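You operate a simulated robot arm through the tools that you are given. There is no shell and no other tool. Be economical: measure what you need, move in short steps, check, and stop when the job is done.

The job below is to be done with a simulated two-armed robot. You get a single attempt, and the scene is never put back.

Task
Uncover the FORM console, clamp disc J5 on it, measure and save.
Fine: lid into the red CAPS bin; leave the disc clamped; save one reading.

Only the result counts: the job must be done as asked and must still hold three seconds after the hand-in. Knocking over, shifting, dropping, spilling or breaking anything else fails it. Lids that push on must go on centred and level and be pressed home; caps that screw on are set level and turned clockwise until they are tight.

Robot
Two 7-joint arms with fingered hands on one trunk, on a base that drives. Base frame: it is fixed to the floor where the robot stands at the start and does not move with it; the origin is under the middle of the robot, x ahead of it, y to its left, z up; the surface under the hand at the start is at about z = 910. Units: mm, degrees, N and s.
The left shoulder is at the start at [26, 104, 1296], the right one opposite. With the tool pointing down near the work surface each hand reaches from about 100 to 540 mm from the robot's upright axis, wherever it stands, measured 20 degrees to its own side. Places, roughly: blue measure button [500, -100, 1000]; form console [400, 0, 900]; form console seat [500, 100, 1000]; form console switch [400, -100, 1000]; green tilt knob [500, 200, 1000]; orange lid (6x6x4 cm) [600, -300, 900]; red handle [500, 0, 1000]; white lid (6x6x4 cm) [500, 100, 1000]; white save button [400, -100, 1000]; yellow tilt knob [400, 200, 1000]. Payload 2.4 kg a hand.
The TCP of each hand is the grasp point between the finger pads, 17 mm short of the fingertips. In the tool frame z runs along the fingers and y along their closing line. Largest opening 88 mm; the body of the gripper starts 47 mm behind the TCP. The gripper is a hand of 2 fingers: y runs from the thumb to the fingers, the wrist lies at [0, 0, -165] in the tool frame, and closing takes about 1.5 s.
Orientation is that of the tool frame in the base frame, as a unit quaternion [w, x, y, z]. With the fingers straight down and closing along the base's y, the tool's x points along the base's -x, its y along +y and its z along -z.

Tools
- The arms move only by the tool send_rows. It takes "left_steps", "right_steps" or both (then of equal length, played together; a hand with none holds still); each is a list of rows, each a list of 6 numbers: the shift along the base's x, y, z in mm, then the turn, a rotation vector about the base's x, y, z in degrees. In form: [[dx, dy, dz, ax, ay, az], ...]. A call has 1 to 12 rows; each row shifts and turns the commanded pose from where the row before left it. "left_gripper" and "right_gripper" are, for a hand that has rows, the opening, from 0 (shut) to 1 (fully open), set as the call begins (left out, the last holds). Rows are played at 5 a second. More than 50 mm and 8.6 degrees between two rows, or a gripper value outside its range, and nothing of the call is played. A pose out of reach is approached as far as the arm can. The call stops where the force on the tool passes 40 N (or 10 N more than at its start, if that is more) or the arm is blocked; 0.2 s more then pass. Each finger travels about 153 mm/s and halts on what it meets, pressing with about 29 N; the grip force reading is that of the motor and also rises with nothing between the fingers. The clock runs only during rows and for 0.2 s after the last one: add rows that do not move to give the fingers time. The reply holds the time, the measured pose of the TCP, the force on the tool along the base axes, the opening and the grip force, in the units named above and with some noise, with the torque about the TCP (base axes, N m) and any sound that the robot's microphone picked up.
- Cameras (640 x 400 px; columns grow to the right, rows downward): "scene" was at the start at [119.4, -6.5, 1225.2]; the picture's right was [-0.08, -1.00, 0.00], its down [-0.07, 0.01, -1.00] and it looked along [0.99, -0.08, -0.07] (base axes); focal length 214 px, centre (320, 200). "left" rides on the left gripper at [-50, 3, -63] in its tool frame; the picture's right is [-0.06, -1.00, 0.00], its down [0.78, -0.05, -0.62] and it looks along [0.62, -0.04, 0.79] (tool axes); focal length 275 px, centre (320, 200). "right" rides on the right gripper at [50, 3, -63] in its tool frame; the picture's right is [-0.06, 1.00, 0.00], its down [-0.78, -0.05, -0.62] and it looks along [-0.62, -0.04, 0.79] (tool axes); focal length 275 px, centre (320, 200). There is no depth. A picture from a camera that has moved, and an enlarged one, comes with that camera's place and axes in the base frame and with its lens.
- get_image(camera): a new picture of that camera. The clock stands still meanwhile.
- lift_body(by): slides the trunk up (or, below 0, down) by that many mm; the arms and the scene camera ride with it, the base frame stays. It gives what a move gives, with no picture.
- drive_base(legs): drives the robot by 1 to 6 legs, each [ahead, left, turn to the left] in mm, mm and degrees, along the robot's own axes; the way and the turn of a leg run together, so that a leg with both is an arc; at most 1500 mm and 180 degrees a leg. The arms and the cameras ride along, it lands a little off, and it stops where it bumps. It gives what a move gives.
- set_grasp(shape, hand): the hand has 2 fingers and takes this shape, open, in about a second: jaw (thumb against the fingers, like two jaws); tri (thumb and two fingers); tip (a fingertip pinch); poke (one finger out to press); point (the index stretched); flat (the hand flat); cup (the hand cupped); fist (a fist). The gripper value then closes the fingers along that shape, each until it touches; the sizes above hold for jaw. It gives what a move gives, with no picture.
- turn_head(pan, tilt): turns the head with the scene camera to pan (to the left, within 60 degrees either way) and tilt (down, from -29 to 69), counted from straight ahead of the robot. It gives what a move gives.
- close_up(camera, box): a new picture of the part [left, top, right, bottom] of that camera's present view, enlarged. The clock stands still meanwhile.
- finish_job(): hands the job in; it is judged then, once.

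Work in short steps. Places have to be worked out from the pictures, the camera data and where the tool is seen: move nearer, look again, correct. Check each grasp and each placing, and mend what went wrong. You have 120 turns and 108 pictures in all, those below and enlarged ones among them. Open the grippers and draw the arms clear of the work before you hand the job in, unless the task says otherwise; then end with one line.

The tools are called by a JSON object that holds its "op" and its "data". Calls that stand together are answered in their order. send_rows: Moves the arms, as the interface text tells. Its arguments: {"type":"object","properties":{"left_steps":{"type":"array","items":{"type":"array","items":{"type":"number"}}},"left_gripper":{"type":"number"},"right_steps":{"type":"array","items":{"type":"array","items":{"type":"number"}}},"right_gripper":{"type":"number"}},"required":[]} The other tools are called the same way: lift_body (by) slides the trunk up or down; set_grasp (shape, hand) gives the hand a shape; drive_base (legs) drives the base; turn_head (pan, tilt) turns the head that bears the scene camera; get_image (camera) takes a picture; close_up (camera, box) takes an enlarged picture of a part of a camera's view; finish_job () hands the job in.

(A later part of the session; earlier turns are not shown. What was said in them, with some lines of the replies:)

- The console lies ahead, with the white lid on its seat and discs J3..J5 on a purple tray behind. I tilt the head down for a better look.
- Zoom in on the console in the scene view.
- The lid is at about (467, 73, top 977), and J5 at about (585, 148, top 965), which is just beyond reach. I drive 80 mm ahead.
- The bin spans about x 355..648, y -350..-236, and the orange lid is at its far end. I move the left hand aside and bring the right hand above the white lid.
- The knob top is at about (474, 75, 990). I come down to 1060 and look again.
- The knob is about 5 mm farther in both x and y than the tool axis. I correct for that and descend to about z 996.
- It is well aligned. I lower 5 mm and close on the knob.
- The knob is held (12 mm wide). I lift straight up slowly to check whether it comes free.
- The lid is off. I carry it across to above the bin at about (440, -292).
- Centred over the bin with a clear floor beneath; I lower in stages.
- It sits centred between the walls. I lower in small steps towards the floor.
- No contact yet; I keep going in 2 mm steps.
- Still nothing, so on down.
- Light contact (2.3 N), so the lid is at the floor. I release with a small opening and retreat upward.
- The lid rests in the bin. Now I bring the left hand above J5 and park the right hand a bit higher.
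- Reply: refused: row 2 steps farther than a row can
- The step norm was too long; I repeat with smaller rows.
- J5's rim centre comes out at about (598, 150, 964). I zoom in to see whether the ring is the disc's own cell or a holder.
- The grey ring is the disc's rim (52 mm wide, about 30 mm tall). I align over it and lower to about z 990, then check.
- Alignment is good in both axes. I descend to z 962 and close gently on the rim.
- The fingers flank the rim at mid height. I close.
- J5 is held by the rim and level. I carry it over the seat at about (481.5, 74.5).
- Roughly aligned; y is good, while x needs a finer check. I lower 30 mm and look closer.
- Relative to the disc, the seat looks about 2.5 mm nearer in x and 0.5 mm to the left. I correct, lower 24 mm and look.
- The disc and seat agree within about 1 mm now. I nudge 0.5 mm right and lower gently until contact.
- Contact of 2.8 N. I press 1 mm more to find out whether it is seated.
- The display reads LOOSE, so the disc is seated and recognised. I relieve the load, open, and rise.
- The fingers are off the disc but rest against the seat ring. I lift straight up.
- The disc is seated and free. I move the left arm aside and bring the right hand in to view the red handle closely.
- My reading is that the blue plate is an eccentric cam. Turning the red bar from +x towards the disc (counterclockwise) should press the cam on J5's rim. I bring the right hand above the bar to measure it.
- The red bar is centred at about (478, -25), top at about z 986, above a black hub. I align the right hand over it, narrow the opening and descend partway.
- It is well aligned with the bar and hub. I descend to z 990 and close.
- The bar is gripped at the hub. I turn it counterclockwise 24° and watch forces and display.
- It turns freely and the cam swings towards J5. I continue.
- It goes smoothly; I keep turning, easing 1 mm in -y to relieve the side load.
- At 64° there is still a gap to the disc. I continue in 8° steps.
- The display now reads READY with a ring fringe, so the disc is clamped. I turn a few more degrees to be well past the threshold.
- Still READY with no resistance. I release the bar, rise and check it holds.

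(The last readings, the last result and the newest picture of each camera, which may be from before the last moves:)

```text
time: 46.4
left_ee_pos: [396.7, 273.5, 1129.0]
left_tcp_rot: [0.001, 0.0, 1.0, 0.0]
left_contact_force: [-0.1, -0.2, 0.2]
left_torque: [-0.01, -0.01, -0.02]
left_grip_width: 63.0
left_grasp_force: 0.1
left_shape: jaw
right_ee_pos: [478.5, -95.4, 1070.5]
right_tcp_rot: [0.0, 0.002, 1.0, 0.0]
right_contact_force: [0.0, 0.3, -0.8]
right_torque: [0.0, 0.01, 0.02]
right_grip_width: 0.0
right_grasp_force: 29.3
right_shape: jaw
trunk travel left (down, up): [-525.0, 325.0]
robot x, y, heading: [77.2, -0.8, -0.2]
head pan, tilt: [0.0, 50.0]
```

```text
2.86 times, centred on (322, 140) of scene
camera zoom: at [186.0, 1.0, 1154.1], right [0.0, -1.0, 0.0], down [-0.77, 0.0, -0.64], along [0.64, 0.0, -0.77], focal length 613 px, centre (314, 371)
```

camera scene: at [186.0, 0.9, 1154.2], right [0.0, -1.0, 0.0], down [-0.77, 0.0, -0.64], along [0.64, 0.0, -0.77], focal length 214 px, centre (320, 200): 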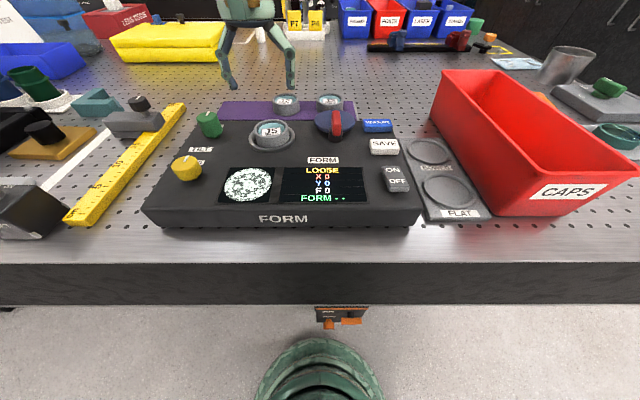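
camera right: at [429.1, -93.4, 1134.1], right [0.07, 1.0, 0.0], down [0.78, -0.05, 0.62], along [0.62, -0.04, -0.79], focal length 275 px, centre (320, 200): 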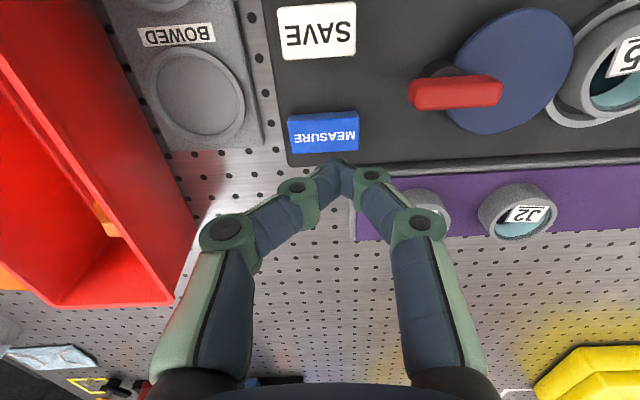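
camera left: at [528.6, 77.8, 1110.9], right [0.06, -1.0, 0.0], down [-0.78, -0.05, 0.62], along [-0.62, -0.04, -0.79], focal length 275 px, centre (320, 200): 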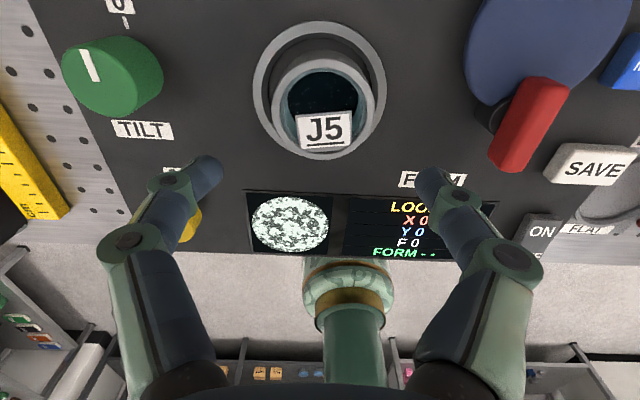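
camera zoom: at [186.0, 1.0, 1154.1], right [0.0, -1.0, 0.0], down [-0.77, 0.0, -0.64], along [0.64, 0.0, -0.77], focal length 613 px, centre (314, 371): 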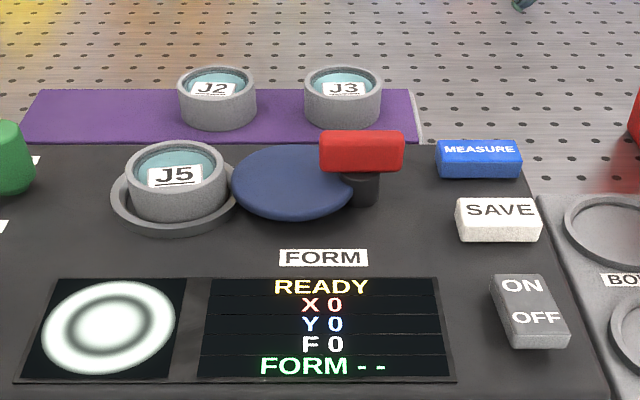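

READY persists with the hand away. MEASURE's top is at about (506, -95.5, 965); I move the shut fingertips over it.

{"op": "send_rows", "data": {"right_steps": [[27.5, 0, -20, 0, 0, 0], [0, 0, -30, 0, 0, 0], [0, 0, -18, 0, 0, 0], [0, 0, 0, 0, 0, 0]]}}

{"op": "get_image", "data": {"camera": "right"}}

{"op": "close_up", "data": {"camera": "scene", "box": [330, 90, 426, 150]}}

```text
time: 47.4
left_ee_pos: [396.1, 274.1, 1129.0]
left_tcp_rot: [0.0, 0.002, 1.0, -0.001]
left_contact_force: [-0.1, 0.8, -0.4]
left_torque: [0.02, -0.01, -0.02]
left_grip_width: 63.4
left_grasp_force: 0.1
left_shape: jaw
right_ee_pos: [506.0, -96.1, 1001.9]
right_tcp_rot: [0.0, 0.0, 1.0, 0.0]
right_contact_force: [-0.6, 0.5, 0.1]
right_torque: [0.0, 0.03, 0.01]
right_grip_width: 0.0
right_grasp_force: 29.2
right_shape: jaw
trunk travel left (down, up): [-525.0, 325.0]
robot x, y, heading: [77.8, -0.1, -0.1]
head pan, tilt: [0.0, 50.0]
```

```text
41 pictures are left
camera right: at [456.1, -93.7, 1066.4], right [0.06, 1.0, 0.0], down [0.78, -0.05, 0.62], along [0.62, -0.04, -0.79], focal length 275 px, centre (320, 200)
```

right: 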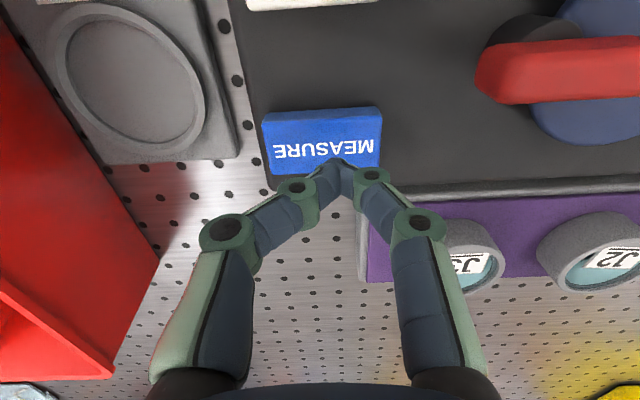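

```text
6.67 times, centred on (378, 120) of scene
camera zoom: at [186.1, 1.1, 1154.1], right [0.0, -1.0, 0.0], down [-0.77, 0.0, -0.64], along [0.64, 0.0, -0.77], focal length 1430 px, centre (-67, 733)
```

zoom: 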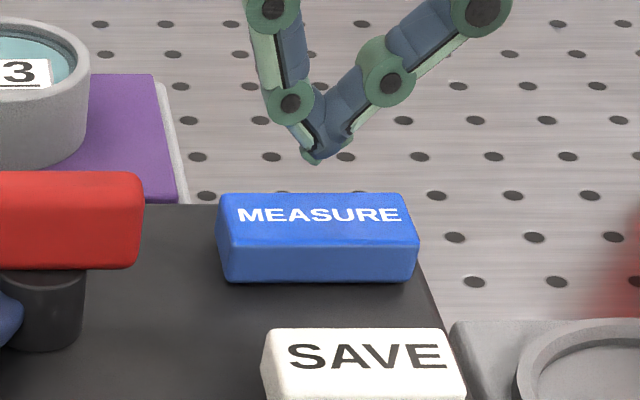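

The fingertips actually meet about 8 mm towards +y of the TCP. I shift 8 mm in -y and descend towards the button.

{"op": "send_rows", "data": {"right_steps": [[2, -8, -8, 0, 0, 0], [0, 0, -5, 0, 0, 0], [0, 0, -2, 0, 0, 0], [0, 0, 0, 0, 0, 0]]}}

{"op": "close_up", "data": {"camera": "scene", "box": [330, 90, 426, 150]}}

```text
time: 48.4
left_ee_pos: [396.2, 274.7, 1128.9]
left_tcp_rot: [-0.001, 0.002, 1.0, 0.0]
left_contact_force: [-0.5, 0.2, 0.0]
left_torque: [-0.01, 0.03, 0.0]
left_grip_width: 63.1
left_grasp_force: 0.0
left_shape: jaw
right_ee_pos: [507.6, -103.5, 987.3]
right_tcp_rot: [0.0, 0.001, 1.0, 0.0]
right_contact_force: [0.3, 0.7, 0.3]
right_torque: [0.0, 0.02, 0.02]
right_grip_width: 0.0
right_grasp_force: 29.1
right_shape: jaw
trunk travel left (down, up): [-525.0, 325.0]
robot x, y, heading: [82.1, 1.0, -0.1]
head pan, tilt: [0.0, 50.0]
```

```text
6.67 times, centred on (378, 120) of scene
camera zoom: at [186.0, 1.0, 1154.1], right [0.0, -1.0, 0.0], down [-0.77, 0.0, -0.64], along [0.64, 0.0, -0.77], focal length 1430 px, centre (-67, 733)
```

zoom: 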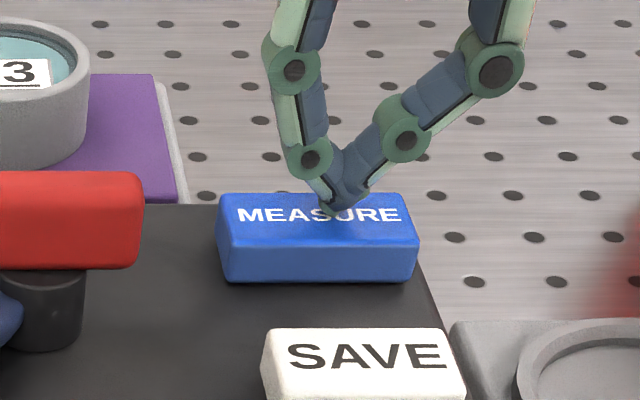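

The tips are just above the centre of the button. I press in 1.5 mm steps.

{"op": "send_rows", "data": {"right_steps": [[0, 0, -1.5, 0, 0, 0], [0, 0, -1.5, 0, 0, 0], [0, 0, -1.5, 0, 0, 0], [0, 0, 0, 0, 0, 0]]}}

{"op": "close_up", "data": {"camera": "scene", "box": [210, 80, 434, 220]}}

```text
time: 49.4
left_ee_pos: [395.7, 274.2, 1129.2]
left_tcp_rot: [0.0, 0.001, 1.0, 0.001]
left_contact_force: [0.4, 0.2, 0.0]
left_torque: [-0.01, -0.02, -0.01]
left_grip_width: 63.6
left_grasp_force: 0.0
left_shape: jaw
right_ee_pos: [508.1, -104.4, 983.3]
right_tcp_rot: [0.001, 0.001, 1.0, 0.001]
right_contact_force: [-0.2, -0.6, 2.5]
right_torque: [0.01, 0.02, 0.0]
right_grip_width: 0.0
right_grasp_force: 29.1
right_shape: jaw
trunk travel left (down, up): [-525.0, 325.0]
robot x, y, heading: [79.2, -2.2, -0.0]
head pan, tilt: [0.0, 50.0]
heard: click
```

```text
2.86 times, centred on (322, 150) of scene
camera zoom: at [185.8, 1.1, 1154.2], right [0.0, -1.0, 0.0], down [-0.77, 0.0, -0.64], along [0.64, 0.0, -0.77], focal length 613 px, centre (314, 343)
```

zoom: 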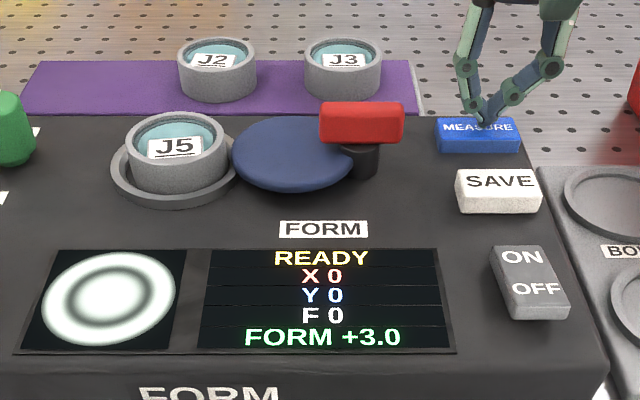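

Click heard, and FORM reads +3.0. I rise and move over SAVE (about 58 mm nearer).

{"op": "send_rows", "data": {"right_steps": [[0, 0, 10, 0, 0, 0], [0, 0, 15, 0, 0, 0], [-30, 0, 0, 0, 0, 0], [-28, 0, 0, 0, 0, 0], [0, 0, -13, 0, 0, 0], [0, 0, 0, 0, 0, 0]]}}

{"op": "close_up", "data": {"camera": "scene", "box": [210, 80, 434, 220]}}

{"op": "get_image", "data": {"camera": "right"}}

```text
time: 50.8
left_ee_pos: [396.7, 273.8, 1128.8]
left_tcp_rot: [0.0, 0.001, 1.0, 0.0]
left_contact_force: [0.1, 0.4, 0.4]
left_torque: [0.0, 0.02, -0.04]
left_grip_width: 63.1
left_grasp_force: 0.0
left_shape: jaw
right_ee_pos: [451.0, -103.8, 994.5]
right_tcp_rot: [0.0, 0.001, 1.0, 0.0]
right_contact_force: [0.5, -0.6, 0.6]
right_torque: [-0.01, 0.04, 0.0]
right_grip_width: 0.0
right_grasp_force: 29.1
right_shape: jaw
trunk travel left (down, up): [-525.0, 325.0]
robot x, y, heading: [79.1, -0.4, -0.2]
head pan, tilt: [0.0, 50.0]
```

```text
2.86 times, centred on (322, 150) of scene
camera zoom: at [186.0, 1.0, 1154.2], right [0.0, -1.0, 0.0], down [-0.77, 0.0, -0.64], along [0.64, 0.0, -0.77], focal length 613 px, centre (314, 343)
```

zoom: 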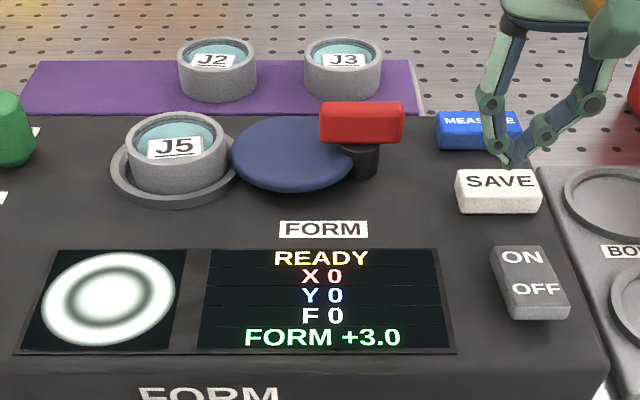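

```text
36 pictures are left
camera right: at [400.6, -101.3, 1058.5], right [0.06, 1.0, 0.0], down [0.78, -0.05, 0.62], along [0.62, -0.04, -0.79], focal length 275 px, centre (320, 200)
```

right: 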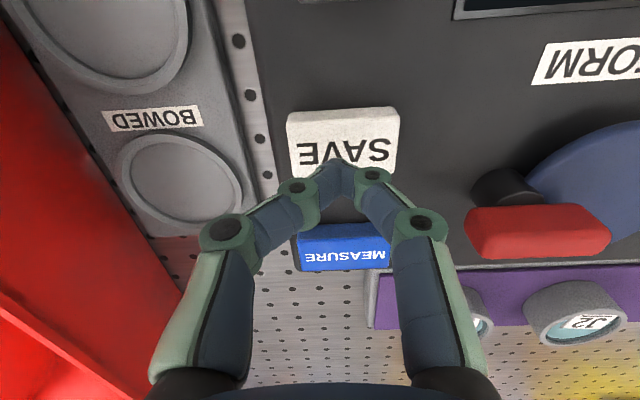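

The tips are over SAVE. I press in small steps until one click.

{"op": "send_rows", "data": {"right_steps": [[-2, 0, -3, 0, 0, 0], [0, 0, -3, 0, 0, 0], [0, 0, -1.5, 0, 0, 0], [0, 0, -1.5, 0, 0, 0], [0, 0, 0, 0, 0, 0]]}}

```text
time: 52.0
left_ee_pos: [396.7, 274.1, 1127.9]
left_tcp_rot: [0.0, 0.001, 1.0, 0.0]
left_contact_force: [-0.2, 0.0, 0.9]
left_torque: [0.01, -0.02, 0.02]
left_grip_width: 63.4
left_grasp_force: 0.0
left_shape: jaw
right_ee_pos: [449.7, -104.0, 986.0]
right_tcp_rot: [0.0, 0.0, 1.0, 0.0]
right_contact_force: [0.2, -0.2, 1.0]
right_torque: [0.0, 0.02, -0.02]
right_grip_width: 0.1
right_grasp_force: 29.5
right_shape: jaw
trunk travel left (down, up): [-525.0, 325.0]
robot x, y, heading: [78.4, -2.8, 0.0]
head pan, tilt: [0.0, 50.0]
```

No click yet; I go a little further.

{"op": "send_rows", "data": {"right_steps": [[0, 0, -1.5, 0, 0, 0], [0, 0, -1.5, 0, 0, 0], [0, 0, 0, 0, 0, 0]]}}

{"op": "close_up", "data": {"camera": "scene", "box": [210, 80, 434, 220]}}

```text
time: 52.8
left_ee_pos: [397.7, 274.4, 1128.9]
left_tcp_rot: [0.0, 0.001, 1.0, -0.001]
left_contact_force: [-0.6, -0.9, 0.3]
left_torque: [0.0, 0.0, 0.03]
left_grip_width: 63.1
left_grasp_force: 0.0
left_shape: jaw
right_ee_pos: [448.4, -102.5, 983.3]
right_tcp_rot: [0.001, 0.001, 1.0, 0.0]
right_contact_force: [0.6, -0.2, 0.8]
right_torque: [0.01, 0.0, -0.01]
right_grip_width: 0.1
right_grasp_force: 29.3
right_shape: jaw
trunk travel left (down, up): [-525.0, 325.0]
robot x, y, heading: [81.3, -1.4, -0.1]
head pan, tilt: [0.0, 50.0]
heard: click
```

```text
2.86 times, centred on (322, 150) of scene
camera zoom: at [186.0, 1.0, 1154.2], right [0.0, -1.0, 0.0], down [-0.77, 0.0, -0.64], along [0.64, 0.0, -0.77], focal length 613 px, centre (314, 343)
```

zoom: 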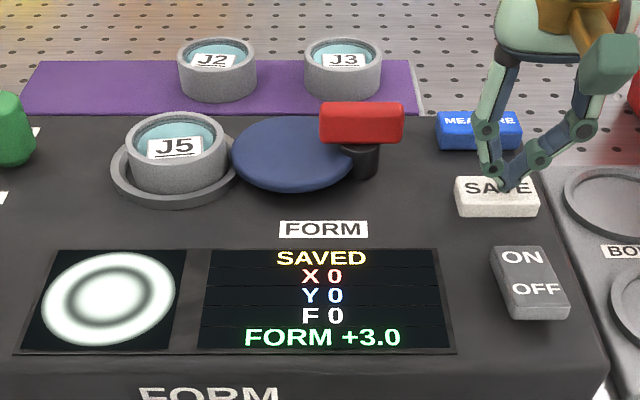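

SAVED shows after a single click. I rise straight up, draw both arms clear and open the grippers.

{"op": "send_rows", "data": {"right_steps": [[0, 0, 15, 0, 0, 0], [0, 0, 40, 0, 0, 0], [0, 0, 45, 0, 0, 0], [0, 0, 45, 0, 0, 0], [-20, -30, 30, 0, 0, 0], [-20, -30, 20, 0, 0, 0]]}}

{"op": "send_rows", "data": {"right_steps": [[0, 0, 0, 0, 0, 0], [0, 0, 0, 0, 0, 0], [0, 0, 0, 0, 0, 0], [0, 0, 0, 0, 0, 0], [0, 0, 0, 0, 0, 0]], "left_steps": [[0, 0, 40, 0, 0, 0], [0, 0, 40, 0, 0, 0], [0, 0, 30, 0, 0, 0], [0, 0, 0, 0, 0, 0], [0, 0, 0, 0, 0, 0]], "right_gripper": 1, "left_gripper": 1}}

{"op": "get_image", "data": {"camera": "scene"}}

{"op": "close_up", "data": {"camera": "scene", "box": [210, 80, 434, 220]}}

{"op": "get_image", "data": {"camera": "right"}}

```text
time: 54.2
left_ee_pos: [394.4, 274.8, 1129.1]
left_tcp_rot: [0.0, 0.001, 1.0, 0.0]
left_contact_force: [-0.5, -1.1, 1.1]
left_torque: [-0.02, 0.02, -0.03]
left_grip_width: 63.3
left_grasp_force: 0.1
left_shape: jaw
right_ee_pos: [410.1, -163.5, 1177.0]
right_tcp_rot: [-0.001, 0.001, 1.0, 0.0]
right_contact_force: [0.4, -0.5, 0.3]
right_torque: [0.0, 0.0, -0.01]
right_grip_width: 0.0
right_grasp_force: 28.8
right_shape: jaw
trunk travel left (down, up): [-525.0, 325.0]
robot x, y, heading: [85.2, 3.1, -0.2]
head pan, tilt: [0.0, 50.0]
```

```text
time: 55.4
left_ee_pos: [397.7, 273.1, 1240.4]
left_tcp_rot: [0.0, 0.001, 1.0, 0.0]
left_contact_force: [0.3, 0.6, -0.1]
left_torque: [-0.01, 0.01, -0.01]
left_grip_width: 87.8
left_grasp_force: 0.1
left_shape: jaw
right_ee_pos: [409.4, -161.9, 1175.9]
right_tcp_rot: [0.0, 0.001, 1.0, 0.0]
right_contact_force: [0.7, 0.1, -0.3]
right_torque: [0.01, 0.02, -0.01]
right_grip_width: 87.9
right_grasp_force: 0.0
right_shape: jaw
trunk travel left (down, up): [-525.0, 325.0]
robot x, y, heading: [80.2, -2.1, -0.1]
head pan, tilt: [0.0, 50.0]
```

```text
34 pictures are left
camera scene: at [186.0, 1.0, 1154.1], right [0.0, -1.0, 0.0], down [-0.77, 0.0, -0.64], along [0.64, 0.0, -0.77], focal length 214 px, centre (320, 200)
```

scene: 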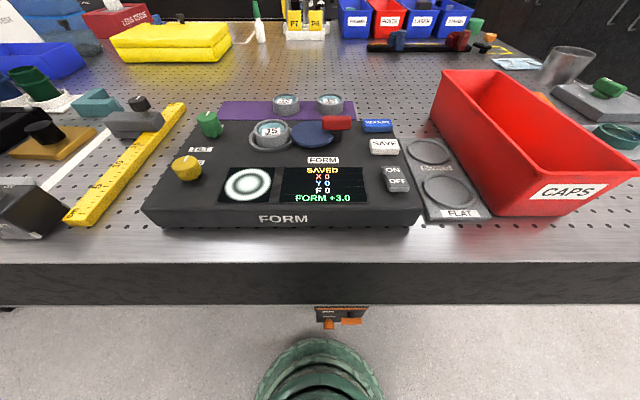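

```text
2.86 times, centred on (322, 150) of scene
camera zoom: at [186.0, 1.0, 1154.1], right [0.0, -1.0, 0.0], down [-0.77, 0.0, -0.64], along [0.64, 0.0, -0.77], focal length 613 px, centre (314, 343)
```

zoom: 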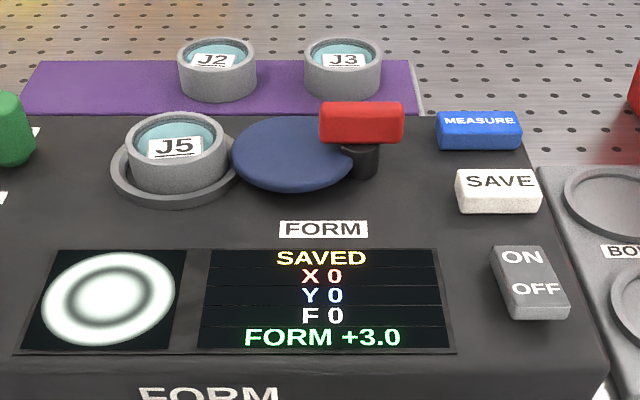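

```text
32 pictures are left
camera right: at [360.3, -160.5, 1240.2], right [0.06, 1.0, 0.0], down [0.78, -0.05, 0.62], along [0.62, -0.04, -0.79], focal length 275 px, centre (320, 200)
```

right: 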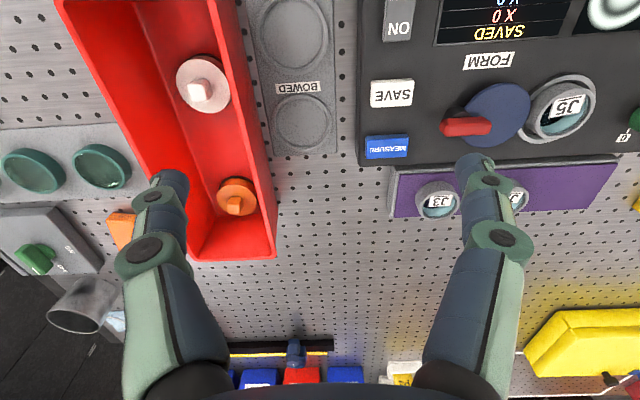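

The lid is in the bin, J5 is clamped, the display shows SAVED, and both arms are clear with grippers open. I hand in.

{"op": "finish_job", "data": {}}

```text
The job is handed in.
```

The white lid is in the red CAPS bin, disc J5 is clamped on the FORM console, and one reading (FORM +3.0) was measured and saved.
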